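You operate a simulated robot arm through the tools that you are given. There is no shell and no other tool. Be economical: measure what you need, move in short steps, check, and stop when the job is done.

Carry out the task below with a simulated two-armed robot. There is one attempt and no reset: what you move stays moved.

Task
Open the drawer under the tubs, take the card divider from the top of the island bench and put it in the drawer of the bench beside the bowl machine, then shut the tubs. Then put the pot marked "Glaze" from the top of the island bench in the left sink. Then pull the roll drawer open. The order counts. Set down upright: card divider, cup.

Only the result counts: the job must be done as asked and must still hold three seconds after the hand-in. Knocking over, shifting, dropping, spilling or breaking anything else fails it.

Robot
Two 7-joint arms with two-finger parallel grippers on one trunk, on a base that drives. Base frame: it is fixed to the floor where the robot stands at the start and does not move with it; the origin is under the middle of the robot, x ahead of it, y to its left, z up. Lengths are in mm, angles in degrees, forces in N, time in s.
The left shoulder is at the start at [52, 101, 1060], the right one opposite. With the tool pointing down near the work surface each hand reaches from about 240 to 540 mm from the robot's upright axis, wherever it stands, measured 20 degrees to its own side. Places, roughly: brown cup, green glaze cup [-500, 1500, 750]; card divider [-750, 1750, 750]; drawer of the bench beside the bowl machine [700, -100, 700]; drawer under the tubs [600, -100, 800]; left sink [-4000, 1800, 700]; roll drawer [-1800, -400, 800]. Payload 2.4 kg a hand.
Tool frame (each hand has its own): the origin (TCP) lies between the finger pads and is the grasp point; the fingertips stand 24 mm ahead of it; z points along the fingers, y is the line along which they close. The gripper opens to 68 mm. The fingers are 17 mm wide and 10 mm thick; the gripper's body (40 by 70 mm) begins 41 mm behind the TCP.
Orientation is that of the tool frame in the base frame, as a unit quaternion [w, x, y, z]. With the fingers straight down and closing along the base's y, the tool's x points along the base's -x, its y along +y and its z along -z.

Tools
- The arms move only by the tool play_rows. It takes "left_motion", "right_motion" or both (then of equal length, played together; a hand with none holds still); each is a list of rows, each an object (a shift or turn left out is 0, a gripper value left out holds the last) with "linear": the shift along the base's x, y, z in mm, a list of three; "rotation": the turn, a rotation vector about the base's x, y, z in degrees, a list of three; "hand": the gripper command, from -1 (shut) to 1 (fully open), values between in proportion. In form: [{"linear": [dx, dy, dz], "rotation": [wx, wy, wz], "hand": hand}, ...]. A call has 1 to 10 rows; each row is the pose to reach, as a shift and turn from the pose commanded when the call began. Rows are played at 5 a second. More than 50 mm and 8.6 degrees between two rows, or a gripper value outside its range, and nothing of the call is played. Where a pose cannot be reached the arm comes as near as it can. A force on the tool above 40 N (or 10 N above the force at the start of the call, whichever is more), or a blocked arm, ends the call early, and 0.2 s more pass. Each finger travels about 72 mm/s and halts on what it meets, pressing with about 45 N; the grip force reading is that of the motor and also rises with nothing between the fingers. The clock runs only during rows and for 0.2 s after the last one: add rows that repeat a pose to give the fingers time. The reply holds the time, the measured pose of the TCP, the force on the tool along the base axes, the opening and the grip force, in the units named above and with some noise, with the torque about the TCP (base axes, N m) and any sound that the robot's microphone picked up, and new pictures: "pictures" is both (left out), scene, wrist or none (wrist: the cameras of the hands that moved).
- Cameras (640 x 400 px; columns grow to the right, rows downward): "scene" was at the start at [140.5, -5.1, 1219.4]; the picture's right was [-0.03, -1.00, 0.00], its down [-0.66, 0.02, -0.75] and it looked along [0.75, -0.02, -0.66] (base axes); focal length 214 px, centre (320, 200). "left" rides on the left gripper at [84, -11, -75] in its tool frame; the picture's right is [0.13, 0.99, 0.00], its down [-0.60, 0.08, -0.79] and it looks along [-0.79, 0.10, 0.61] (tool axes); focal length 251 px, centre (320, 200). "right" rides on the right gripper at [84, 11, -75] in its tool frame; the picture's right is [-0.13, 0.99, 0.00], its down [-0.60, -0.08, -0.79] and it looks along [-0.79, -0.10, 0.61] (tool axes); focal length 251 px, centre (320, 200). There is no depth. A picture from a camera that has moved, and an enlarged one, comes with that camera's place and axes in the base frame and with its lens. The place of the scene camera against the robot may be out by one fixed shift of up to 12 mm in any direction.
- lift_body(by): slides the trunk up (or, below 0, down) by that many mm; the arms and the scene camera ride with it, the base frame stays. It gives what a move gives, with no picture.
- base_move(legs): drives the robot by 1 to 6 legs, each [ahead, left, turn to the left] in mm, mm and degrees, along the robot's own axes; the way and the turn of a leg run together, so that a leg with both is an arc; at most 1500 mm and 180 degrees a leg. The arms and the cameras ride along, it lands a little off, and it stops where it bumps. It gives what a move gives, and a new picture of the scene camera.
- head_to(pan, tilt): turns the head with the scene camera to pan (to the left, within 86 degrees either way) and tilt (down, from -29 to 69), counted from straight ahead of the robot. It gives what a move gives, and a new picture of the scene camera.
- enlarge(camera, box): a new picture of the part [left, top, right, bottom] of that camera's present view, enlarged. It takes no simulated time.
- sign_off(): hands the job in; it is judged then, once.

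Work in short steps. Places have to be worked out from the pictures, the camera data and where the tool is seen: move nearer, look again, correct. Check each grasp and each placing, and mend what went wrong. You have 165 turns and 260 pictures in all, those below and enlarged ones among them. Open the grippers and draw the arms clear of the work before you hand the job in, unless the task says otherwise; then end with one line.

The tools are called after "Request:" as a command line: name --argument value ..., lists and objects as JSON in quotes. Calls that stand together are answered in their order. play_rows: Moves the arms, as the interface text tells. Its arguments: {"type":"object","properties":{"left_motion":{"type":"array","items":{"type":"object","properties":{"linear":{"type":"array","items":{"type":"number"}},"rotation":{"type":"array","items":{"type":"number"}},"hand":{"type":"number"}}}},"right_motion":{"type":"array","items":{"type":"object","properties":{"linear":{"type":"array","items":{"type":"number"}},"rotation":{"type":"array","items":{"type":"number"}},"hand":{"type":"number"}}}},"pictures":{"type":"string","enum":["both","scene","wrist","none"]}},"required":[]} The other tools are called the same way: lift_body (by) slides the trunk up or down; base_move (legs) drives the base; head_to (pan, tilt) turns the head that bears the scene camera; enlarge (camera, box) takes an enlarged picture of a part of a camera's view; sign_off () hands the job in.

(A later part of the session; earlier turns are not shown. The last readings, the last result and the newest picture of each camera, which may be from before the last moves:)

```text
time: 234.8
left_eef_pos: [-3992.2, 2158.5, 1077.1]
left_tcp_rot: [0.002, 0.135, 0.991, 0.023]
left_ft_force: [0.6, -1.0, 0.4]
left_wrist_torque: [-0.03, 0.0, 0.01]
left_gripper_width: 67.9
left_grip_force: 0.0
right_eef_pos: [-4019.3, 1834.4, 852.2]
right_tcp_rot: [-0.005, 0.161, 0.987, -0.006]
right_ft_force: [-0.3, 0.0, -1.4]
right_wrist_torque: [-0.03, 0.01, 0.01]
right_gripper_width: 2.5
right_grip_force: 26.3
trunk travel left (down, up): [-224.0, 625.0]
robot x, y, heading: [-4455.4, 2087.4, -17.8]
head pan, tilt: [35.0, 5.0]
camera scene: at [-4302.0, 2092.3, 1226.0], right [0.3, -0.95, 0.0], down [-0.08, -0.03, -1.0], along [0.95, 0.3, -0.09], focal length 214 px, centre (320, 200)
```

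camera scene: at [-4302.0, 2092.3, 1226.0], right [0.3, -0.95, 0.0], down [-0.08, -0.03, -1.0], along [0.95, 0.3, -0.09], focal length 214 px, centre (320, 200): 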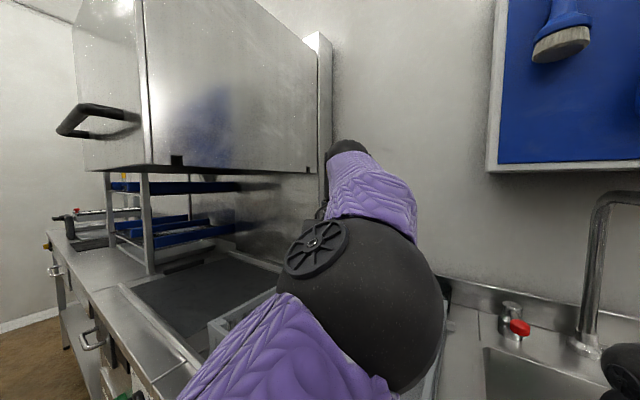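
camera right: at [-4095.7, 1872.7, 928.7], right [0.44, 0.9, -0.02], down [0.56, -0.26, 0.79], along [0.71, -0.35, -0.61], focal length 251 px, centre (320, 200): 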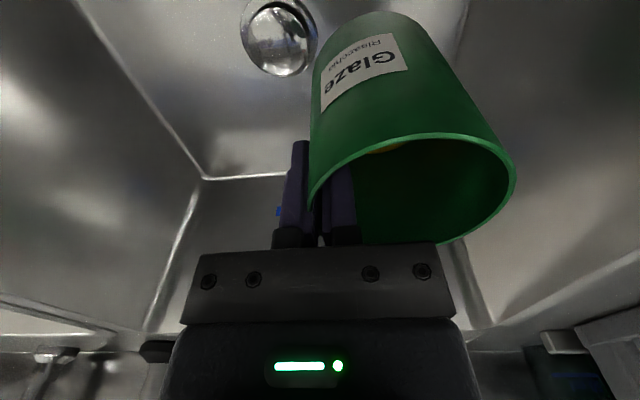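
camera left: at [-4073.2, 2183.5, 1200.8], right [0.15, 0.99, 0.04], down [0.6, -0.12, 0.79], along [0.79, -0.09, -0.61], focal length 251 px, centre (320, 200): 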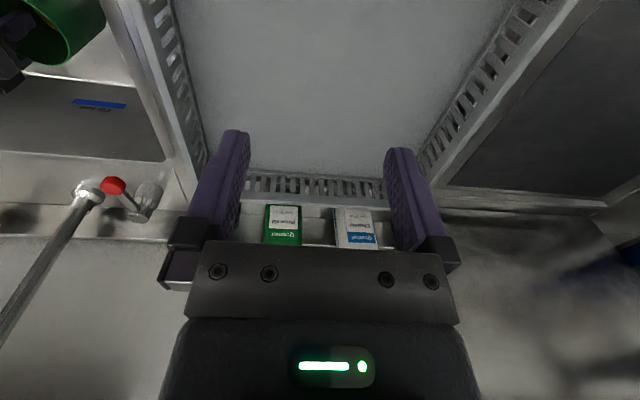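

Force is clear. I'll lower the right hand with the arm itself instead, in small steps.

Request:
head_to --pan -5 --tilt 45

Request:
play_rows --right_motion '[{"linear": [0, 0, -15]}, {"linear": [0, 0, -30]}, {"linear": [0, 0, -45]}]'

```text
time: 235.9
left_eef_pos: [-3992.6, 2158.2, 1077.4]
left_tcp_rot: [0.002, 0.137, 0.99, 0.022]
left_ft_force: [0.0, -0.3, -0.2]
left_wrist_torque: [0.01, 0.03, 0.0]
left_gripper_width: 68.0
left_grip_force: 0.1
right_eef_pos: [-4020.2, 1833.8, 852.5]
right_tcp_rot: [-0.005, 0.161, 0.987, -0.006]
right_ft_force: [0.7, 0.1, -1.1]
right_wrist_torque: [-0.04, 0.01, 0.01]
right_gripper_width: 2.4
right_grip_force: 26.9
trunk travel left (down, up): [-224.0, 625.0]
robot x, y, heading: [-4451.1, 2085.3, -17.4]
head pan, tilt: [-5.0, 45.0]
camera scene: at [-4314.7, 2033.7, 1163.1], right [-0.39, -0.92, 0.0], down [-0.65, 0.27, -0.71], along [0.65, -0.27, -0.71], focal length 214 px, centre (320, 200)
```

scene: 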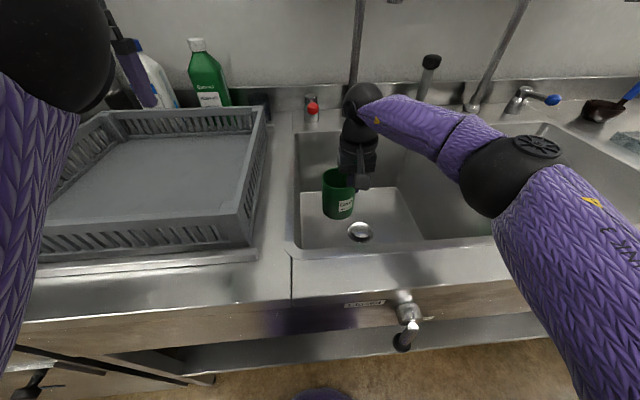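

```text
time: 236.7
left_eef_pos: [-3992.0, 2157.5, 1076.8]
left_tcp_rot: [0.002, 0.136, 0.99, 0.024]
left_ft_force: [0.1, 0.6, 0.4]
left_wrist_torque: [-0.01, -0.02, 0.01]
left_gripper_width: 68.1
left_grip_force: 0.0
right_eef_pos: [-4020.0, 1834.0, 808.2]
right_tcp_rot: [-0.005, 0.16, 0.987, -0.007]
right_ft_force: [-0.2, 0.0, -1.4]
right_wrist_torque: [-0.09, -0.01, -0.01]
right_gripper_width: 2.6
right_grip_force: 26.7
trunk travel left (down, up): [-224.0, 625.0]
robot x, y, heading: [-4454.5, 2090.1, -17.7]
head pan, tilt: [-5.0, 45.0]
camera scene: at [-4314.8, 2033.7, 1163.0], right [-0.39, -0.92, 0.0], down [-0.65, 0.27, -0.71], along [0.65, -0.27, -0.71], focal length 214 px, centre (320, 200)
camera right: at [-4096.0, 1872.8, 882.8], right [0.44, 0.9, -0.02], down [0.56, -0.26, 0.79], along [0.71, -0.35, -0.61], focal length 251 px, centre (320, 200)
```

scene: 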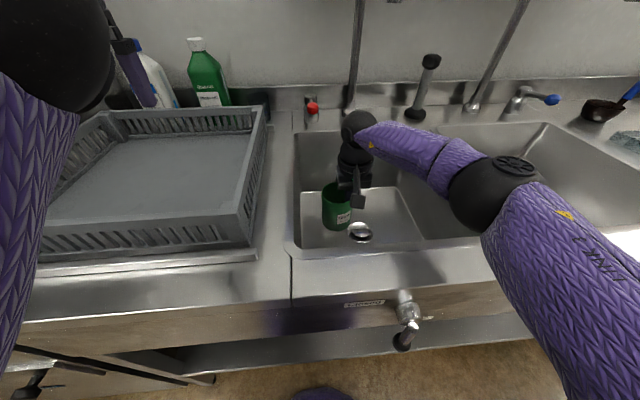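
right: 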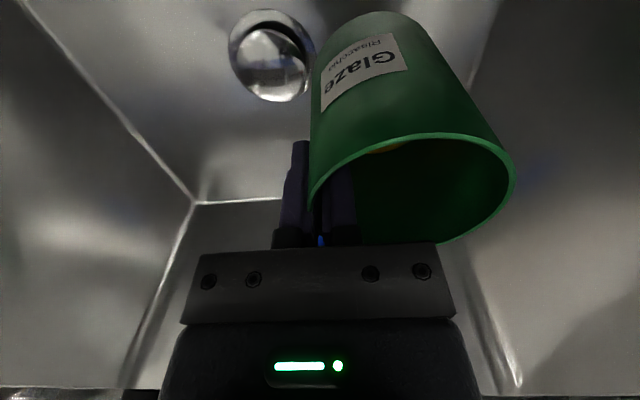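

Good arm posture now. Continuing down slowly until contact.

Request:
play_rows --right_motion '[{"linear": [0, 0, -8]}, {"linear": [0, 0, -16]}, {"linear": [0, 0, -24]}, {"linear": [0, 0, -30]}, {"linear": [0, 0, -34]}, {"linear": [0, 0, -38]}, {"linear": [0, 0, -42]}, {"linear": [0, 0, -46]}, {"linear": [0, 0, -50]}]'

```text
time: 238.7
left_eef_pos: [-3991.5, 2158.5, 1075.7]
left_tcp_rot: [0.002, 0.136, 0.99, 0.023]
left_ft_force: [0.4, 0.0, 0.1]
left_wrist_torque: [0.0, 0.02, 0.02]
left_gripper_width: 68.0
left_grip_force: 0.0
right_eef_pos: [-4019.6, 1833.7, 756.4]
right_tcp_rot: [-0.006, 0.16, 0.987, -0.006]
right_ft_force: [-0.2, 0.0, -1.2]
right_wrist_torque: [-0.03, 0.04, -0.02]
right_gripper_width: 2.5
right_grip_force: 26.4
trunk travel left (down, up): [-224.0, 625.0]
robot x, y, heading: [-4455.6, 2087.2, -17.9]
head pan, tilt: [-5.0, 45.0]
camera scene: at [-4314.8, 2033.7, 1163.0], right [-0.39, -0.92, 0.0], down [-0.65, 0.27, -0.71], along [0.65, -0.27, -0.71], focal length 214 px, centre (320, 200)
camera right: at [-4096.5, 1873.0, 831.0], right [0.44, 0.9, -0.02], down [0.56, -0.26, 0.79], along [0.71, -0.35, -0.61], focal length 251 px, centre (320, 200)
```

scene: 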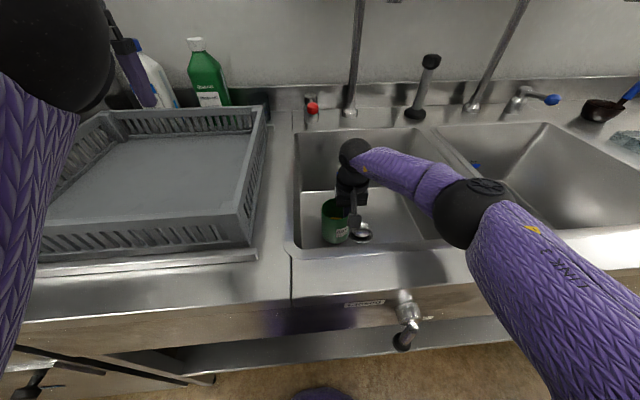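
right: 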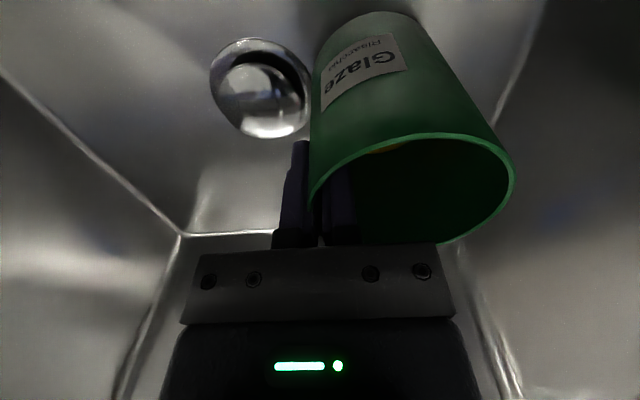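

The drain strainer is just beside the cup, so I'll shift 15 mm further left and then keep lowering to contact.

Request:
play_rows --right_motion '[{"linear": [5, 15, 0]}, {"linear": [5, 15, -5]}, {"linear": [5, 15, -10]}, {"linear": [5, 15, -15]}, {"linear": [5, 15, -20]}, {"linear": [5, 15, -25]}, {"linear": [5, 15, -30]}, {"linear": [5, 15, -35]}, {"linear": [5, 15, -40]}]' --pictures "wrist"

```text
time: 240.7
left_eef_pos: [-3994.7, 2157.6, 1079.0]
left_tcp_rot: [0.003, 0.136, 0.99, 0.022]
left_ft_force: [-0.3, -0.7, 0.4]
left_wrist_torque: [0.02, -0.01, 0.02]
left_gripper_width: 68.0
left_grip_force: 0.1
right_eef_pos: [-4014.5, 1848.3, 721.1]
right_tcp_rot: [-0.002, 0.162, 0.987, -0.006]
right_ft_force: [-4.2, 0.5, 23.7]
right_wrist_torque: [0.98, 0.1, 0.14]
right_gripper_width: 2.5
right_grip_force: 26.7
trunk travel left (down, up): [-224.0, 625.0]
robot x, y, heading: [-4456.6, 2088.1, -17.7]
head pan, tilt: [-5.0, 45.0]
stopped in row 9 (right hand): the force on the tool passed its limit at 46 N (the readings are from after the stop); the commanded pose is now the measured one
camera right: at [-4091.3, 1887.1, 795.4], right [0.44, 0.9, -0.01], down [0.55, -0.26, 0.79], along [0.71, -0.36, -0.61], focal length 251 px, centre (320, 200)
```

right: 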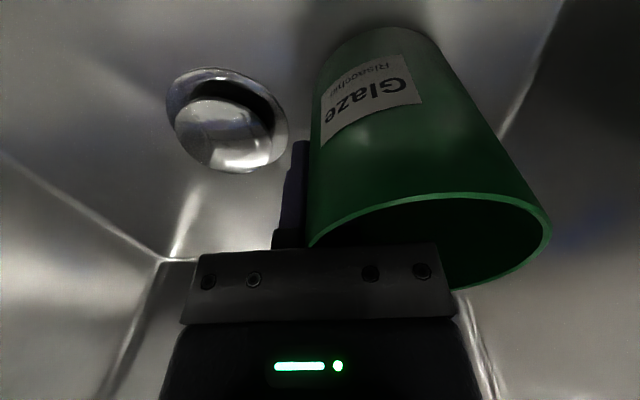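

The cup is on the sink floor. I'll ease off slightly and open slowly so it settles flat.

Request:
play_rows --right_motion '[{"linear": [0, 0, 2], "hand": -0.9}, {"linear": [0, 0, 2], "hand": -0.7}, {"linear": [0, 0, 2], "hand": -0.5}, {"linear": [0, 0, 2], "hand": -0.3}, {"linear": [0, 0, 2], "hand": -0.1}, {"linear": [0, 0, 2], "hand": 0.0}, {"linear": [0, 0, 2], "hand": 0.0}]'

```text
time: 242.3
left_eef_pos: [-3991.9, 2159.6, 1077.7]
left_tcp_rot: [0.003, 0.135, 0.991, 0.022]
left_ft_force: [-1.3, 0.1, -0.6]
left_wrist_torque: [-0.02, 0.01, -0.02]
left_gripper_width: 67.8
left_grip_force: 0.1
right_eef_pos: [-4014.9, 1849.5, 722.3]
right_tcp_rot: [-0.004, 0.162, 0.987, -0.006]
right_ft_force: [-1.2, -0.8, 10.4]
right_wrist_torque: [0.11, -0.27, 0.0]
right_gripper_width: 34.2
right_grip_force: 0.1
trunk travel left (down, up): [-224.0, 625.0]
robot x, y, heading: [-4460.3, 2085.4, -17.6]
head pan, tilt: [-5.0, 45.0]
camera scene: at [-4315.6, 2033.9, 1163.2], right [-0.39, -0.92, 0.0], down [-0.65, 0.27, -0.71], along [0.65, -0.27, -0.71], focal length 214 px, centre (320, 200)
camera right: at [-4090.8, 1887.0, 795.8], right [0.44, 0.9, -0.01], down [0.55, -0.26, 0.79], along [0.71, -0.36, -0.61], focal length 251 px, centre (320, 200)
```

scene: 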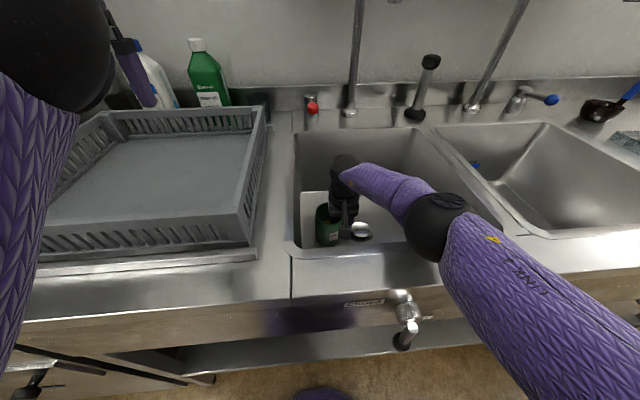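
right: 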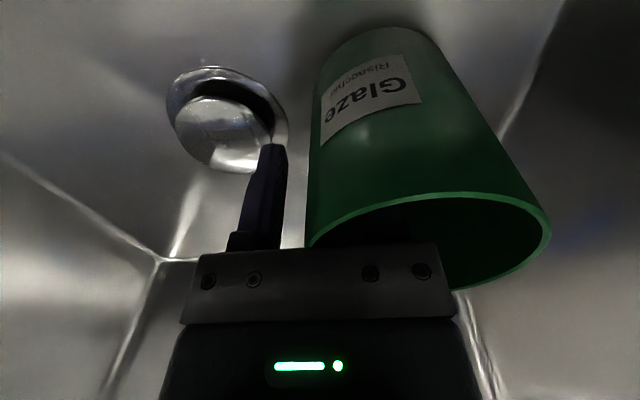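

The cup stands on the floor with the palm just touching its rim. I'll lift straight up.

Request:
play_rows --right_motion '[{"linear": [0, 0, 5], "hand": 0.0}, {"linear": [0, 0, 15], "hand": 0.0}, {"linear": [0, 0, 30], "hand": 0.0}, {"linear": [0, 0, 50], "hand": 0.0}, {"linear": [0, 0, 75], "hand": 0.0}, {"linear": [0, 0, 100], "hand": 0.0}, {"linear": [0, 0, 135], "hand": 0.0}]'

```text
time: 243.9
left_eef_pos: [-3991.8, 2158.8, 1077.1]
left_tcp_rot: [0.002, 0.136, 0.99, 0.023]
left_ft_force: [-0.1, 0.8, -0.1]
left_wrist_torque: [0.01, 0.0, 0.0]
left_gripper_width: 68.1
left_grip_force: 0.1
right_eef_pos: [-4012.0, 1846.5, 858.1]
right_tcp_rot: [-0.003, 0.162, 0.987, -0.007]
right_ft_force: [-0.8, -0.3, -0.4]
right_wrist_torque: [0.01, -0.01, 0.01]
right_gripper_width: 33.7
right_grip_force: 0.0
trunk travel left (down, up): [-224.0, 625.0]
robot x, y, heading: [-4455.4, 2086.6, -18.0]
head pan, tilt: [-5.0, 45.0]
camera scene: at [-4314.9, 2033.7, 1163.1], right [-0.39, -0.92, 0.0], down [-0.65, 0.27, -0.71], along [0.65, -0.27, -0.71], focal length 214 px, centre (320, 200)
camera right: at [-4089.2, 1885.7, 931.2], right [0.44, 0.9, -0.01], down [0.56, -0.26, 0.79], along [0.71, -0.36, -0.61], focal length 251 px, centre (320, 200)
```

scene: 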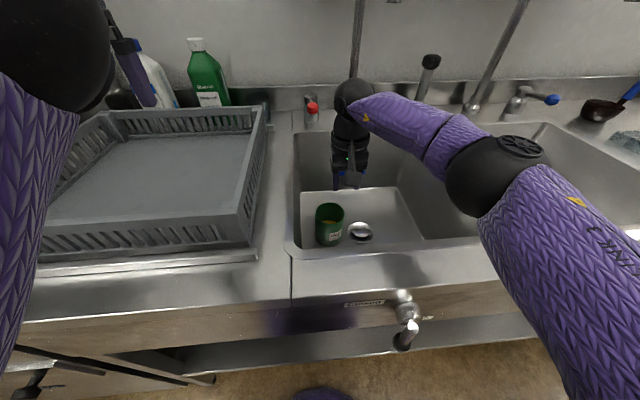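
right: 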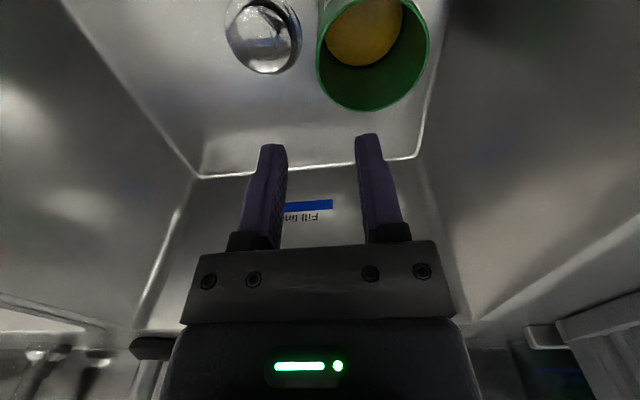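

The cup stands upright in the left sink with its contents intact. Now I'll raise the hand clear and back off.

Request:
play_rows --right_motion '[{"linear": [-5, 2, 40]}, {"linear": [-10, 4, 80]}, {"linear": [-15, 6, 120]}, {"linear": [-20, 8, 150]}]' --pictures "none"

Request:
base_move --legs '[[-370, 0, 0]]'

```text
time: 244.9
left_eef_pos: [-3993.1, 2158.2, 1076.7]
left_tcp_rot: [0.002, 0.136, 0.99, 0.022]
left_ft_force: [-0.4, -0.4, 0.0]
left_wrist_torque: [-0.03, 0.02, 0.02]
left_gripper_width: 67.8
left_grip_force: 0.0
right_eef_pos: [-4032.5, 1856.1, 1007.5]
right_tcp_rot: [-0.004, 0.162, 0.987, -0.006]
right_ft_force: [-0.2, 0.0, 0.6]
right_wrist_torque: [0.0, 0.04, 0.02]
right_gripper_width: 34.0
right_grip_force: 0.0
trunk travel left (down, up): [-224.0, 625.0]
robot x, y, heading: [-4455.8, 2085.3, -17.7]
head pan, tilt: [-5.0, 45.0]
```

```text
time: 247.3
left_eef_pos: [-4345.2, 2271.4, 1076.8]
left_tcp_rot: [0.003, 0.134, 0.991, 0.024]
left_ft_force: [0.5, 0.3, -0.8]
left_wrist_torque: [0.0, -0.01, 0.0]
left_gripper_width: 68.2
left_grip_force: 0.2
right_eef_pos: [-4384.8, 1969.9, 1007.4]
right_tcp_rot: [-0.005, 0.16, 0.987, -0.006]
right_ft_force: [0.5, -0.9, 0.0]
right_wrist_torque: [0.05, 0.05, 0.02]
right_gripper_width: 33.9
right_grip_force: 0.0
trunk travel left (down, up): [-224.0, 625.0]
robot x, y, heading: [-4805.0, 2201.6, -17.3]
head pan, tilt: [-5.0, 45.0]
camera scene: at [-4666.5, 2145.9, 1163.1], right [-0.38, -0.92, 0.0], down [-0.65, 0.27, -0.71], along [0.65, -0.27, -0.71], focal length 214 px, centre (320, 200)
```

scene: 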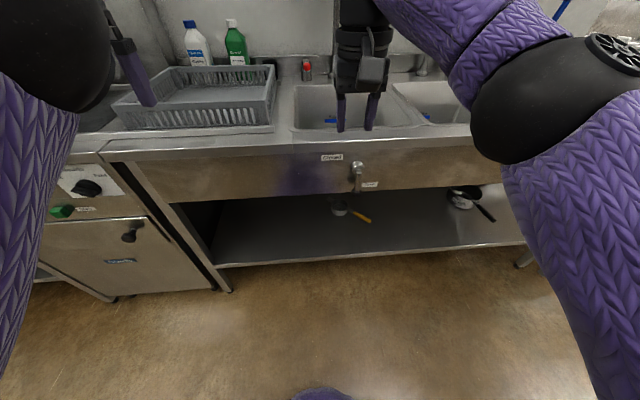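

All clear: the bottles are still upright and the cup is in. Now retracing the route toward the roll drawer.

Request:
base_move --legs '[[0, -1450, -0.5], [0, -900, 0], [1450, 0, 0]]'

Request:
head_to --pan 10 --tilt 20

```text
time: 265.8
left_eef_pos: [-3641.8, -390.1, 1077.2]
left_tcp_rot: [0.002, 0.116, 0.993, 0.023]
left_ft_force: [-0.5, -0.3, -0.4]
left_wrist_torque: [-0.01, 0.01, -0.02]
left_gripper_width: 68.1
left_grip_force: 0.0
right_eef_pos: [-3669.5, -692.4, 1005.6]
right_tcp_rot: [-0.004, 0.141, 0.99, -0.007]
right_ft_force: [0.1, 0.1, -0.4]
right_wrist_torque: [0.0, -0.06, 0.01]
right_gripper_width: 34.1
right_grip_force: 0.1
trunk travel left (down, up): [-224.0, 625.0]
robot x, y, heading: [-4098.4, -480.1, -15.2]
head pan, tilt: [-5.0, 45.0]
camera scene: at [-3958.6, -527.8, 1163.0], right [-0.35, -0.94, 0.0], down [-0.66, 0.25, -0.71], along [0.66, -0.25, -0.71], focal length 214 px, centre (320, 200)
```

scene: 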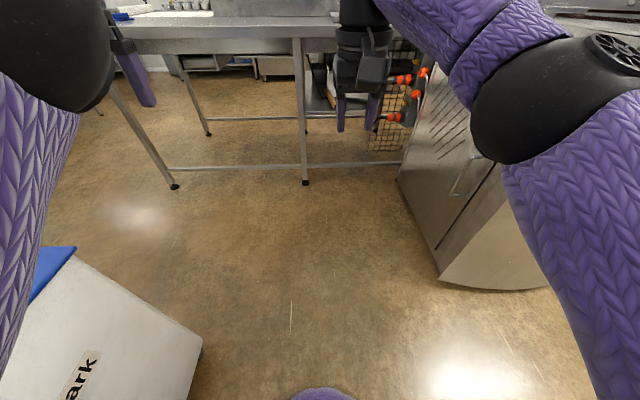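

```text
time: 266.7
left_eef_pos: [-3642.0, -390.2, 1077.5]
left_tcp_rot: [0.001, 0.115, 0.993, 0.023]
left_ft_force: [0.5, -0.1, -0.2]
left_wrist_torque: [0.04, 0.01, -0.01]
left_gripper_width: 68.2
left_grip_force: 0.0
right_eef_pos: [-3670.5, -693.4, 1006.2]
right_tcp_rot: [-0.004, 0.14, 0.99, -0.007]
right_ft_force: [0.0, -0.4, 0.1]
right_wrist_torque: [0.03, -0.01, 0.01]
right_gripper_width: 33.7
right_grip_force: 0.1
trunk travel left (down, up): [-224.0, 625.0]
robot x, y, heading: [-4102.7, -480.3, -15.5]
head pan, tilt: [10.0, 20.0]
camera scene: at [-3942.1, -508.2, 1201.6], right [-0.09, -1.0, 0.0], down [-0.34, 0.03, -0.94], along [0.94, -0.09, -0.34], focal length 214 px, centre (320, 200)
```

scene: 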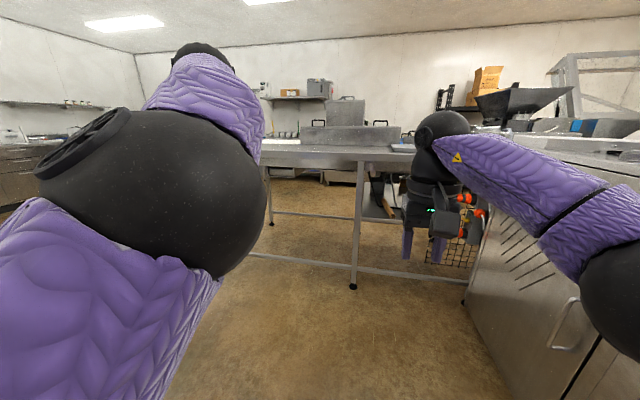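

I'll zoom into the long table ahead to find a drawer.

Request:
enlarge --camera "scene" --box '[240, 110, 480, 260]'

```text
2.67 times, centred on (360, 185) of scene
camera zoom: at [-3942.1, -508.2, 1201.6], right [-0.09, -1.0, 0.0], down [-0.34, 0.03, -0.94], along [0.94, -0.09, -0.34], focal length 572 px, centre (213, 240)
```

zoom: 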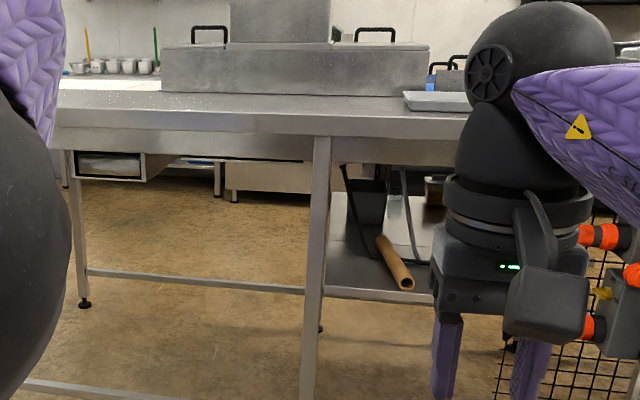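

A drawer body is visible under the table's left part, near (-2090,-350). I'll drive closer to see which way it faces.

Request:
base_move --legs '[[0, 130, -2.3], [880, 0, 0], [0, 500, 0]]'

Request:
head_to --pan -8 --tilt 35

```text
time: 274.7
left_eef_pos: [-2625.3, -74.1, 1077.4]
left_tcp_rot: [0.003, 0.138, 0.99, 0.023]
left_ft_force: [0.1, 0.0, -0.3]
left_wrist_torque: [0.02, 0.02, 0.03]
left_gripper_width: 68.2
left_grip_force: 0.0
right_eef_pos: [-2666.9, -372.7, 1006.5]
right_tcp_rot: [-0.003, 0.163, 0.987, -0.006]
right_ft_force: [0.7, 0.7, 0.8]
right_wrist_torque: [-0.01, 0.02, -0.02]
right_gripper_width: 34.0
right_grip_force: 0.1
trunk travel left (down, up): [-224.0, 625.0]
robot x, y, heading: [-3091.3, -139.3, -17.9]
head pan, tilt: [10.0, 20.0]
camera scene: at [-2929.7, -177.3, 1201.7], right [-0.14, -0.99, 0.0], down [-0.34, 0.05, -0.94], along [0.93, -0.13, -0.34], focal length 214 px, centre (320, 200)
```

scene: 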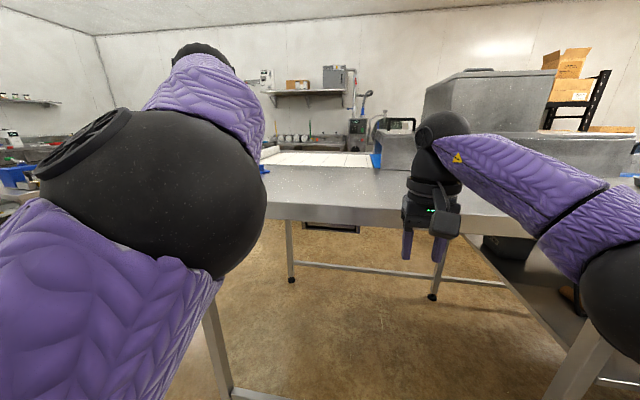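

```text
time: 275.5
left_eef_pos: [-2624.3, -73.1, 1077.8]
left_tcp_rot: [0.002, 0.137, 0.99, 0.025]
left_ft_force: [-0.7, -0.3, -0.2]
left_wrist_torque: [-0.01, 0.0, -0.01]
left_gripper_width: 68.0
left_grip_force: 0.0
right_eef_pos: [-2665.6, -374.0, 1006.7]
right_tcp_rot: [-0.004, 0.162, 0.987, -0.007]
right_ft_force: [-0.3, -0.3, -0.6]
right_wrist_torque: [0.03, 0.01, 0.01]
right_gripper_width: 34.1
right_grip_force: 0.0
trunk travel left (down, up): [-224.0, 625.0]
robot x, y, heading: [-3086.3, -145.2, -17.9]
head pan, tilt: [-8.0, 35.0]
camera scene: at [-2942.7, -203.0, 1177.9], right [-0.44, -0.9, 0.0], down [-0.52, 0.25, -0.82], along [0.74, -0.36, -0.57], focal length 214 px, centre (320, 200)
```

scene: 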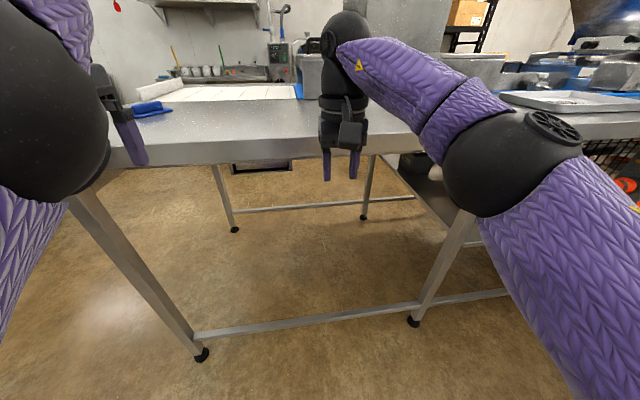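

The drawer's back faces me, so its front is on the far (+n) side. I'll drive around the table's end via the gap before the island.

Request:
base_move --legs '[[110, 0, 0], [0, 1200, 0], [1450, 0, 0], [700, 0, 0]]'

```text
time: 292.5
left_eef_pos: [-127.4, 436.4, 1077.9]
left_tcp_rot: [0.002, 0.121, 0.992, 0.024]
left_ft_force: [-1.0, 0.1, 0.4]
left_wrist_torque: [0.0, 0.01, 0.03]
left_gripper_width: 68.2
left_grip_force: 0.1
right_eef_pos: [-158.9, 133.3, 1006.9]
right_tcp_rot: [-0.004, 0.147, 0.989, -0.007]
right_ft_force: [0.0, -0.7, -0.6]
right_wrist_torque: [0.01, 0.01, 0.01]
right_gripper_width: 34.2
right_grip_force: 0.0
trunk travel left (down, up): [-224.0, 625.0]
robot x, y, heading: [-583.8, 353.1, -15.8]
head pan, tilt: [-8.0, 35.0]
camera scene: at [-441.3, 295.3, 1177.8], right [-0.41, -0.91, 0.0], down [-0.52, 0.23, -0.82], along [0.75, -0.33, -0.57], focal length 214 px, centre (320, 200)
```

scene: 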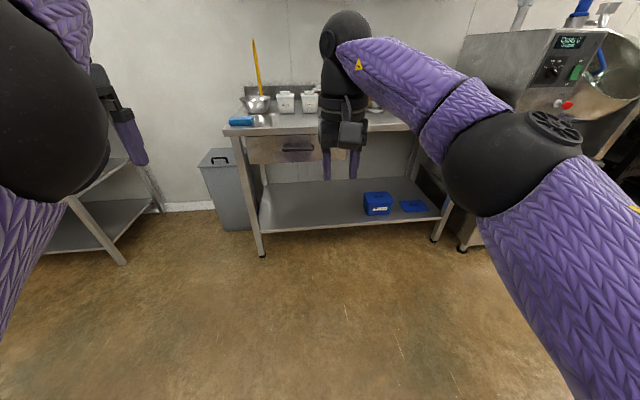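

Now turning around to face the long table's +n side.

Request:
base_move --legs '[[0, 0, -91], [0, 0, -91], [0, 300, 0]]'

Request:
head_to --pan 25 --tilt 30

```text
time: 302.2
left_eef_pos: [-1127.9, -29.5, 1076.8]
left_tcp_rot: [0.022, 0.993, -0.114, -0.002]
left_ft_force: [-1.0, 0.3, -0.4]
left_wrist_torque: [0.02, 0.03, -0.01]
left_gripper_width: 67.9
left_grip_force: 0.0
right_eef_pos: [-1100.8, 273.1, 1006.0]
right_tcp_rot: [-0.007, 0.99, -0.14, 0.003]
right_ft_force: [1.0, 0.1, -0.1]
right_wrist_torque: [0.01, -0.01, 0.01]
right_gripper_width: 34.0
right_grip_force: 0.1
trunk travel left (down, up): [-224.0, 625.0]
robot x, y, heading: [-666.9, 62.7, 164.7]
head pan, tilt: [-8.0, 35.0]
camera scene: at [-810.1, 110.9, 1177.9], right [0.39, 0.92, 0.0], down [0.53, -0.23, -0.82], along [-0.75, 0.32, -0.57], focal length 214 px, centre (320, 200)
```

scene: 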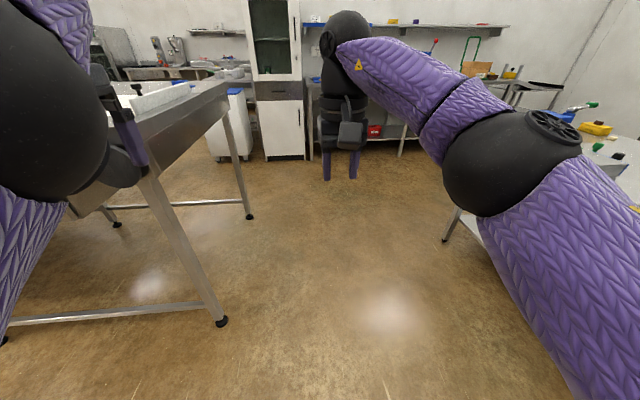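

```text
time: 303.2
left_eef_pos: [-1126.5, -29.3, 1076.5]
left_tcp_rot: [0.024, 0.993, -0.114, -0.002]
left_ft_force: [-0.2, 0.4, 0.4]
left_wrist_torque: [0.0, 0.04, -0.04]
left_gripper_width: 68.0
left_grip_force: 0.1
right_eef_pos: [-1099.0, 274.1, 1006.3]
right_tcp_rot: [-0.007, 0.99, -0.139, 0.004]
right_ft_force: [-0.1, -0.3, -0.6]
right_wrist_torque: [0.02, 0.01, -0.02]
right_gripper_width: 34.1
right_grip_force: 0.1
trunk travel left (down, up): [-224.0, 625.0]
robot x, y, heading: [-664.2, 62.6, 164.4]
head pan, tilt: [25.0, 30.0]
camera scene: at [-818.2, 61.0, 1185.6], right [-0.17, 0.99, 0.0], down [0.49, 0.08, -0.87], along [-0.85, -0.15, -0.5], focal length 214 px, centre (320, 200)
```

scene: 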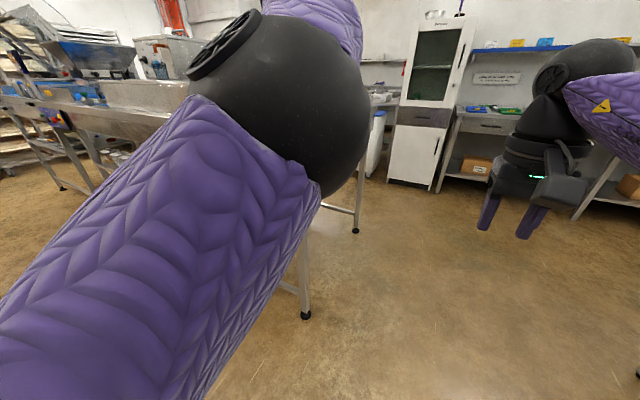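

The table's end leg matches my estimates. I'll slide along the table toward the drawer position, then look.

Request:
base_move --legs '[[0, 0, -2.2], [0, 780, 0]]'

Request:
head_to --pan 0 --tilt 45

```text
time: 307.7
left_eef_pos: [-1358.8, -739.5, 1076.6]
left_tcp_rot: [0.023, 0.991, -0.133, -0.002]
left_ft_force: [0.6, -0.2, -0.5]
left_wrist_torque: [0.03, 0.04, 0.02]
left_gripper_width: 68.1
left_grip_force: 0.1
right_eef_pos: [-1319.9, -438.1, 1006.2]
right_tcp_rot: [-0.006, 0.987, -0.159, 0.004]
right_ft_force: [0.8, -0.9, 0.2]
right_wrist_torque: [-0.01, 0.0, -0.01]
right_gripper_width: 33.9
right_grip_force: 0.2
trunk travel left (down, up): [-224.0, 625.0]
robot x, y, heading: [-893.0, -669.2, 162.5]
head pan, tilt: [25.0, 30.0]
camera scene: at [-1046.4, -661.5, 1185.6], right [-0.13, 0.99, 0.0], down [0.5, 0.07, -0.87], along [-0.86, -0.11, -0.5], focal length 214 px, centre (320, 200)
```

scene: 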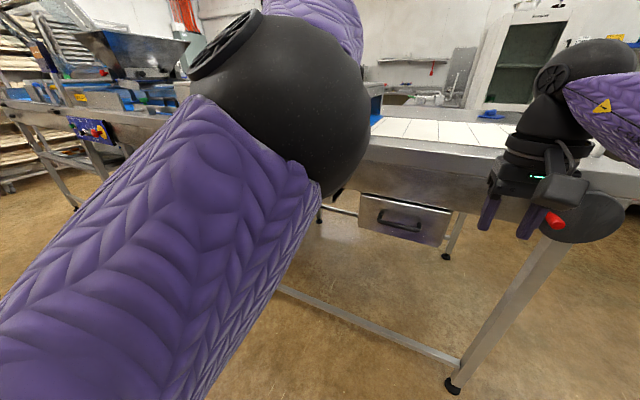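

```text
time: 308.6
left_eef_pos: [-1358.7, -740.1, 1076.5]
left_tcp_rot: [0.023, 0.991, -0.133, -0.002]
left_ft_force: [0.3, -0.6, 0.0]
left_wrist_torque: [-0.01, 0.01, 0.03]
left_gripper_width: 68.3
left_grip_force: 0.1
right_eef_pos: [-1319.7, -437.5, 1007.2]
right_tcp_rot: [-0.007, 0.987, -0.16, 0.002]
right_ft_force: [0.1, -0.4, 0.2]
right_wrist_torque: [0.01, 0.03, 0.02]
right_gripper_width: 34.1
right_grip_force: 0.1
trunk travel left (down, up): [-224.0, 625.0]
robot x, y, heading: [-894.2, -668.1, 162.5]
head pan, tilt: [0.0, 45.0]
camera scene: at [-1034.4, -625.3, 1163.1], right [0.3, 0.95, 0.0], down [0.67, -0.21, -0.71], along [-0.68, 0.21, -0.71], focal length 214 px, centre (320, 200)
```

scene: 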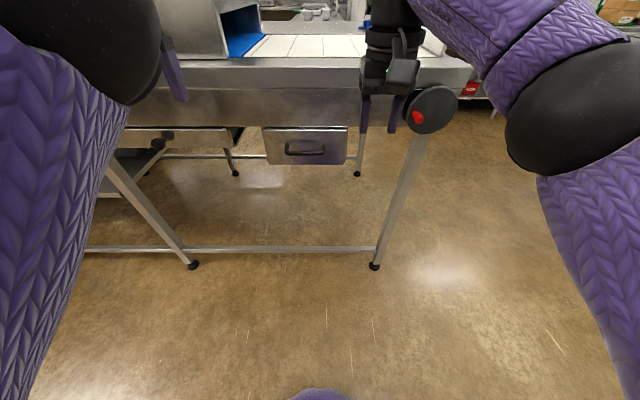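

Two drawer-like fronts are visible. Zooming in.

Request:
enlarge --camera "scene" --box '[80, 60, 480, 310]'

Request:
enlarge --camera "scene" --box '[200, 100, 376, 210]'

```text
1.60 times, centred on (280, 185) of scene
camera zoom: at [-1034.4, -625.3, 1163.1], right [0.3, 0.95, 0.0], down [0.67, -0.21, -0.71], along [-0.68, 0.21, -0.71], focal length 343 px, centre (384, 224)
```

zoom: 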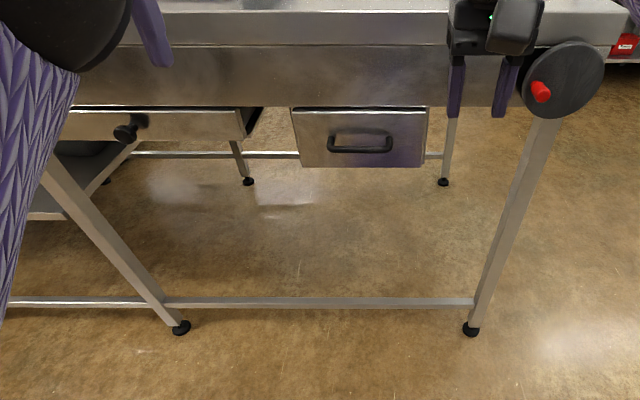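

```text
3.64 times, centred on (288, 155) of scene
camera zoom: at [-1034.4, -625.3, 1163.1], right [0.3, 0.95, 0.0], down [0.67, -0.21, -0.71], along [-0.68, 0.21, -0.71], focal length 780 px, centre (436, 364)
```

zoom: 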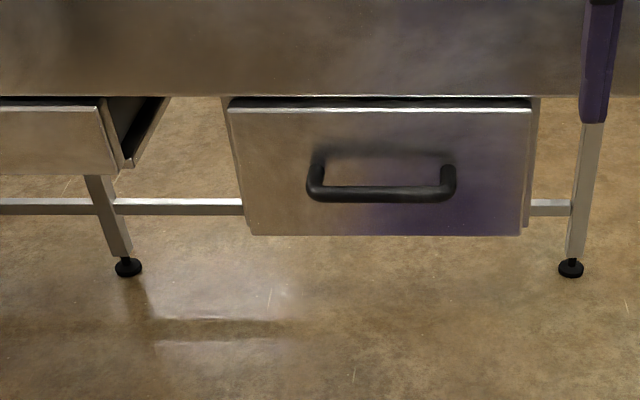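

The loop-handled drawer matches the given place (-1800,-400), and I must mind the hand-wheel on its right. I'll line up the right hand with the handle and begin turning it horizontal.

Request:
base_move --legs '[[0, 165, -0.3]]'

Request:
lift_body --by 50

Request:
play_rows --right_motion '[{"rotation": [6.16, 3.2, 4.91], "linear": [16, -5, -10], "hand": 1}, {"rotation": [12.3, 6.4, 9.8], "linear": [32, -10, -20]}, {"rotation": [18.5, 9.6, 14.7], "linear": [48, -15, -30]}, {"rotation": [24.6, 12.8, 19.6], "linear": [64, -20, -40]}, {"rotation": [30.8, 16.0, 24.5], "linear": [70, -22, -50]}, {"rotation": [37.0, 19.2, 29.5], "linear": [70, -22, -60]}, {"rotation": [43.1, 22.4, 34.4], "linear": [70, -22, -60]}, {"rotation": [49.3, 25.6, 39.3], "linear": [70, -22, -60]}, {"rotation": [55.4, 28.8, 44.2], "linear": [70, -22, -60]}, {"rotation": [61.6, 32.0, 49.0], "linear": [70, -22, -60]}]' --pictures "scene"

```text
time: 310.0
left_eef_pos: [-1408.8, -895.8, 1077.0]
left_tcp_rot: [0.024, 0.991, -0.135, -0.003]
left_ft_force: [-0.9, -0.7, -0.5]
left_wrist_torque: [0.01, 0.02, 0.0]
left_gripper_width: 68.0
left_grip_force: 0.2
right_eef_pos: [-1368.3, -593.9, 1007.4]
right_tcp_rot: [-0.007, 0.987, -0.16, 0.003]
right_ft_force: [-0.3, -0.9, -0.4]
right_wrist_torque: [0.0, 0.0, -0.01]
right_gripper_width: 34.0
right_grip_force: 0.1
trunk travel left (down, up): [-224.0, 625.0]
robot x, y, heading: [-946.3, -819.9, 162.4]
head pan, tilt: [0.0, 45.0]
camera scene: at [-1083.8, -782.1, 1163.0], right [0.3, 0.95, 0.0], down [0.67, -0.21, -0.71], along [-0.67, 0.21, -0.71], focal length 214 px, centre (320, 200)
```

scene: 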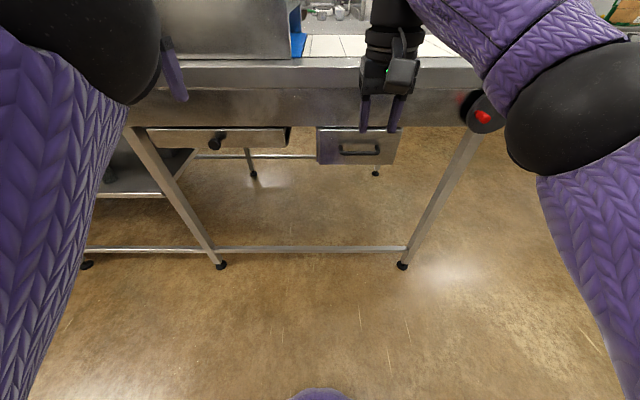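

```text
time: 310.9
left_eef_pos: [-1408.8, -895.6, 1126.8]
left_tcp_rot: [0.023, 0.991, -0.134, -0.002]
left_ft_force: [-0.3, 0.0, 0.2]
left_wrist_torque: [0.0, 0.02, -0.01]
left_gripper_width: 68.1
left_grip_force: 0.2
right_eef_pos: [-1368.5, -594.2, 1056.0]
right_tcp_rot: [-0.007, 0.987, -0.161, 0.004]
right_ft_force: [-0.4, -0.3, 0.0]
right_wrist_torque: [0.0, 0.0, -0.05]
right_gripper_width: 34.1
right_grip_force: 0.0
trunk travel left (down, up): [-274.0, 575.0]
robot x, y, heading: [-943.4, -822.8, 162.6]
head pan, tilt: [0.0, 45.0]
```

```text
time: 313.1
left_eef_pos: [-1408.5, -895.5, 1127.6]
left_tcp_rot: [0.024, 0.991, -0.135, -0.003]
left_ft_force: [-0.1, 0.2, 0.2]
left_wrist_torque: [0.0, -0.01, -0.01]
left_gripper_width: 68.2
left_grip_force: 0.1
right_eef_pos: [-1298.1, -617.0, 996.5]
right_tcp_rot: [-0.45, 0.787, 0.263, -0.329]
right_ft_force: [0.5, -0.2, 0.2]
right_wrist_torque: [-0.02, -0.04, 0.02]
right_gripper_width: 67.9
right_grip_force: 0.0
trunk travel left (down, up): [-274.0, 575.0]
robot x, y, heading: [-940.5, -820.1, 162.3]
head pan, tilt: [0.0, 45.0]
camera scene: at [-1072.4, -785.5, 1213.9], right [0.3, 0.95, 0.0], down [0.67, -0.21, -0.71], along [-0.67, 0.21, -0.71], focal length 214 px, centre (320, 200)
```

scene: 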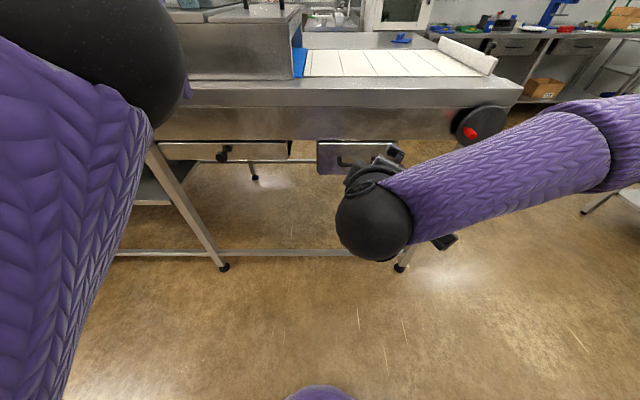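

The hand is turning well. Two views put the handle near (-1558,-510,823). I'll finish the turn and lower to that height.

Request:
play_rows --right_motion '[{"rotation": [6.16, 3.2, 4.91], "linear": [0, 0, -40]}, {"rotation": [12.3, 6.4, 9.8], "linear": [0, 0, -80]}, {"rotation": [18.5, 9.6, 14.7], "linear": [0, 0, -120]}, {"rotation": [24.6, 12.8, 19.6], "linear": [0, 0, -150]}, {"rotation": [25.4, 13.2, 20.2], "linear": [0, 0, -172]}]'

```text
time: 314.3
left_eef_pos: [-1407.5, -897.2, 1127.2]
left_tcp_rot: [0.024, 0.991, -0.135, -0.003]
left_ft_force: [-0.6, -0.4, -0.2]
left_wrist_torque: [0.0, 0.0, 0.0]
left_gripper_width: 67.9
left_grip_force: 0.0
right_eef_pos: [-1307.3, -697.2, 892.4]
right_tcp_rot: [-0.571, 0.575, 0.407, -0.421]
right_ft_force: [-0.2, 0.5, 0.3]
right_wrist_torque: [0.01, -0.01, 0.05]
right_gripper_width: 67.9
right_grip_force: 0.0
right hand out of reach, approached as far as the arm can: row 3, 4, 5
trunk travel left (down, up): [-274.0, 575.0]
robot x, y, heading: [-945.5, -826.2, 162.3]
head pan, tilt: [0.0, 45.0]
camera scene: at [-1072.3, -785.5, 1213.9], right [0.3, 0.95, 0.0], down [0.67, -0.21, -0.71], along [-0.67, 0.21, -0.71], focal length 214 px, centre (320, 200)
camera right: at [-1210.6, -641.6, 878.7], right [-0.05, -0.14, -0.99], down [0.56, -0.82, 0.08], along [-0.82, -0.55, 0.12], focal length 251 px, centre (320, 200)
```

scene: 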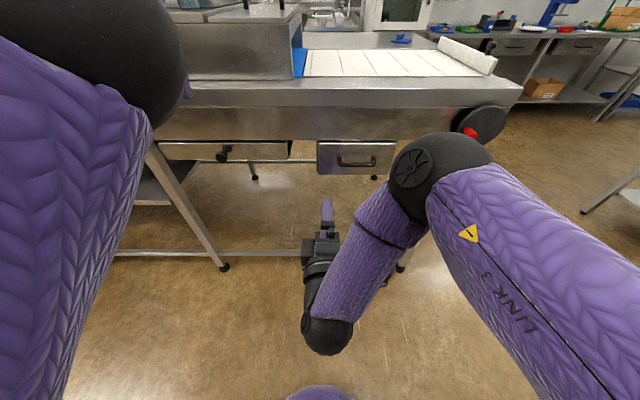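
right: 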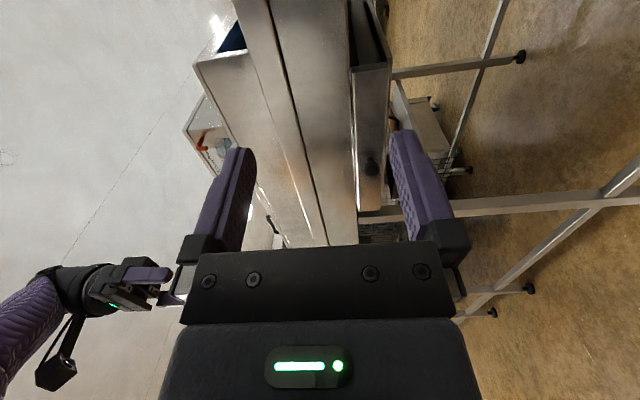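

Orientation is right but the hand sits 70 mm high and 100 mm left. I'll fix both with the trunk and base, keeping the arm posture.

Request:
lift_body --by -70

Request:
base_move --legs '[[100, -100, 0]]'

Request:
play_rows --right_motion '[{"hand": 1}]' --pictures "wrist"

```text
time: 315.4
left_eef_pos: [-1408.4, -896.1, 1057.2]
left_tcp_rot: [0.022, 0.991, -0.135, -0.003]
left_ft_force: [-0.6, -0.5, 0.1]
left_wrist_torque: [0.0, 0.01, 0.0]
left_gripper_width: 68.2
left_grip_force: 0.1
right_eef_pos: [-1310.7, -696.3, 805.2]
right_tcp_rot: [-0.557, 0.59, 0.417, -0.409]
right_ft_force: [-0.1, 0.0, 0.2]
right_wrist_torque: [0.01, 0.01, 0.02]
right_gripper_width: 68.1
right_grip_force: 0.0
trunk travel left (down, up): [-204.0, 645.0]
robot x, y, heading: [-947.8, -821.6, 162.4]
head pan, tilt: [0.0, 45.0]
```

```text
time: 316.7
left_eef_pos: [-1472.5, -768.8, 1055.9]
left_tcp_rot: [0.024, 0.991, -0.135, -0.002]
left_ft_force: [0.1, 0.7, -0.4]
left_wrist_torque: [0.01, 0.01, 0.04]
left_gripper_width: 67.9
left_grip_force: 0.0
right_eef_pos: [-1375.0, -570.0, 804.7]
right_tcp_rot: [-0.556, 0.591, 0.417, -0.409]
right_ft_force: [0.0, -0.7, 0.7]
right_wrist_torque: [-0.02, -0.02, 0.01]
right_gripper_width: 68.2
right_grip_force: 0.1
trunk travel left (down, up): [-204.0, 645.0]
robot x, y, heading: [-1010.1, -696.0, 162.3]
head pan, tilt: [0.0, 45.0]
camera scene: at [-1153.4, -654.3, 1142.6], right [0.3, 0.95, 0.0], down [0.67, -0.21, -0.71], along [-0.67, 0.21, -0.71], focal length 214 px, centre (320, 200)
```

scene: 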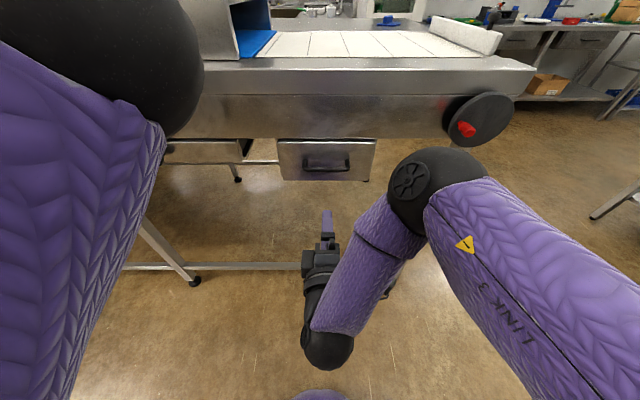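

```text
time: 317.1
left_eef_pos: [-1474.2, -769.6, 1057.5]
left_tcp_rot: [0.023, 0.991, -0.134, -0.002]
left_ft_force: [-0.3, 0.3, -0.6]
left_wrist_torque: [0.02, -0.03, 0.02]
left_gripper_width: 67.9
left_grip_force: 0.0
right_eef_pos: [-1374.7, -569.6, 805.2]
right_tcp_rot: [-0.557, 0.591, 0.418, -0.408]
right_ft_force: [0.1, -1.1, 0.6]
right_wrist_torque: [-0.03, 0.03, 0.02]
right_gripper_width: 67.9
right_grip_force: 0.1
trunk travel left (down, up): [-204.0, 645.0]
robot x, y, heading: [-1013.6, -702.1, 162.4]
head pan, tilt: [0.0, 45.0]
camera right: at [-1277.9, -514.4, 795.0], right [0.0, -0.15, -0.99], down [0.56, -0.82, 0.13], along [-0.83, -0.55, 0.09], focal length 251 px, centre (320, 200)
```

right: 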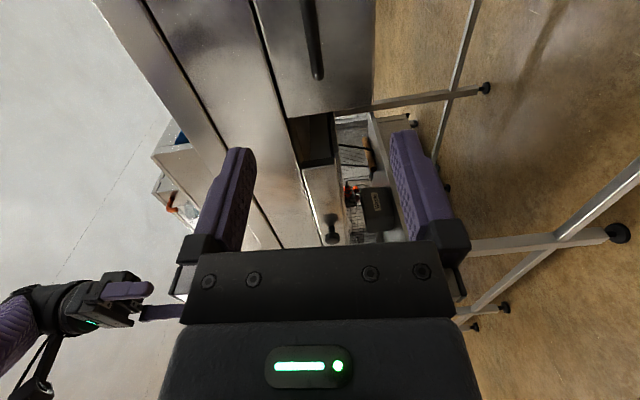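

The handle bar triangulates to about n=-1355, z=807, centred on my hand's line. I'll advance 120 mm by base, then finish with the arm.

Request:
base_move --legs '[[120, 0, 0]]'

Request:
play_rows --right_motion '[{"linear": [-19, 6, 1], "hand": 1}, {"linear": [-38, 12, 2]}, {"linear": [-57, 18, 2]}]'

```text
time: 318.4
left_eef_pos: [-1590.7, -731.8, 1056.6]
left_tcp_rot: [0.023, 0.991, -0.136, -0.002]
left_ft_force: [0.4, 0.4, -0.8]
left_wrist_torque: [-0.02, 0.08, 0.0]
left_gripper_width: 68.1
left_grip_force: 0.1
right_eef_pos: [-1491.2, -532.3, 804.5]
right_tcp_rot: [-0.557, 0.59, 0.417, -0.409]
right_ft_force: [-0.2, 0.0, -0.5]
right_wrist_torque: [0.04, -0.02, 0.01]
right_gripper_width: 68.0
right_grip_force: 0.0
trunk travel left (down, up): [-204.0, 645.0]
robot x, y, heading: [-1123.5, -659.3, 162.5]
head pan, tilt: [0.0, 45.0]
camera scene: at [-1269.7, -617.2, 1142.6], right [0.3, 0.95, 0.0], down [0.67, -0.21, -0.71], along [-0.67, 0.21, -0.71], focal length 214 px, centre (320, 200)
```

scene: 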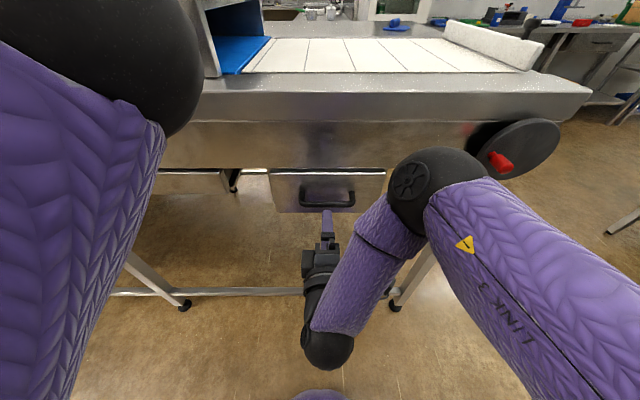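

```text
time: 319.2
left_eef_pos: [-1589.5, -731.7, 1057.0]
left_tcp_rot: [0.023, 0.991, -0.135, -0.003]
left_ft_force: [0.8, -0.3, 0.3]
left_wrist_torque: [0.0, -0.01, -0.02]
left_gripper_width: 68.0
left_grip_force: 0.1
right_eef_pos: [-1548.8, -524.5, 813.6]
right_tcp_rot: [-0.557, 0.591, 0.417, -0.408]
right_ft_force: [0.4, 0.3, -0.6]
right_wrist_torque: [0.0, 0.0, 0.01]
right_gripper_width: 68.0
right_grip_force: 0.0
right hand out of reach, approached as far as the arm can: row 1, 2, 3
trunk travel left (down, up): [-204.0, 645.0]
robot x, y, heading: [-1130.0, -658.3, 162.2]
head pan, tilt: [0.0, 45.0]
camera scene: at [-1269.6, -617.2, 1142.6], right [0.3, 0.95, 0.0], down [0.67, -0.21, -0.71], along [-0.67, 0.21, -0.71], focal length 214 px, centre (320, 200)
camera right: at [-1451.5, -469.0, 805.3], right [0.0, -0.15, -0.99], down [0.55, -0.82, 0.13], along [-0.83, -0.55, 0.09], focal length 251 px, centre (320, 200)
```

scene: 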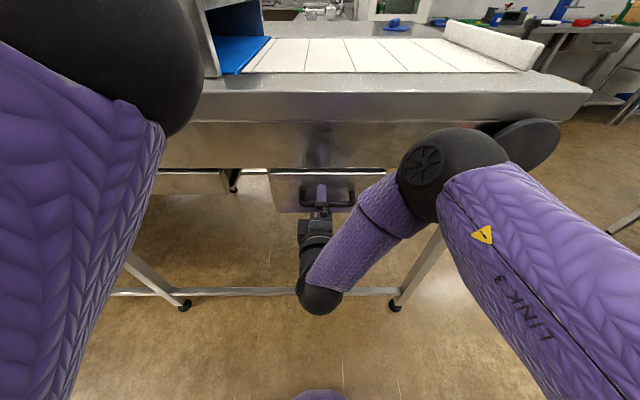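
right: 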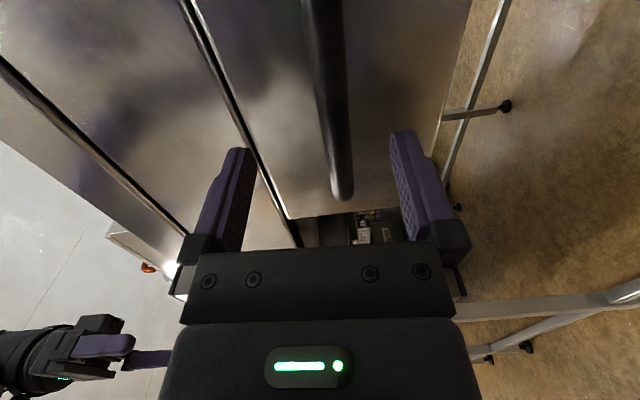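

The bar is about 29 mm ahead and 8 mm below the TCP, but my right elbow is close to the hand-wheel. I'll zoom to judge that gap.

Request:
enlarge --camera "scene" --box '[360, 90, 600, 240]'

```text
2.67 times, centred on (480, 165) of scene
camera zoom: at [-1269.6, -617.2, 1142.6], right [0.3, 0.95, 0.0], down [0.67, -0.21, -0.71], along [-0.67, 0.21, -0.71], focal length 572 px, centre (-107, 293)
```

zoom: 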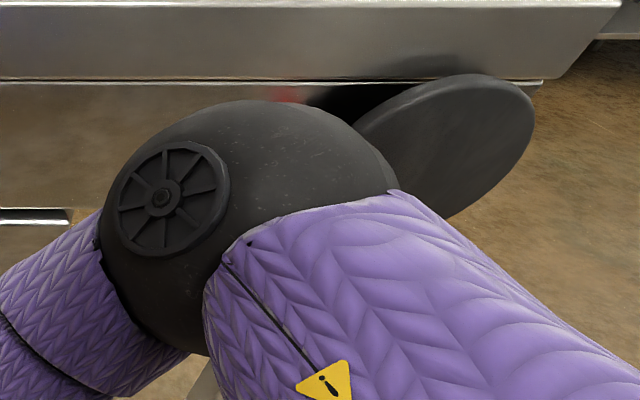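

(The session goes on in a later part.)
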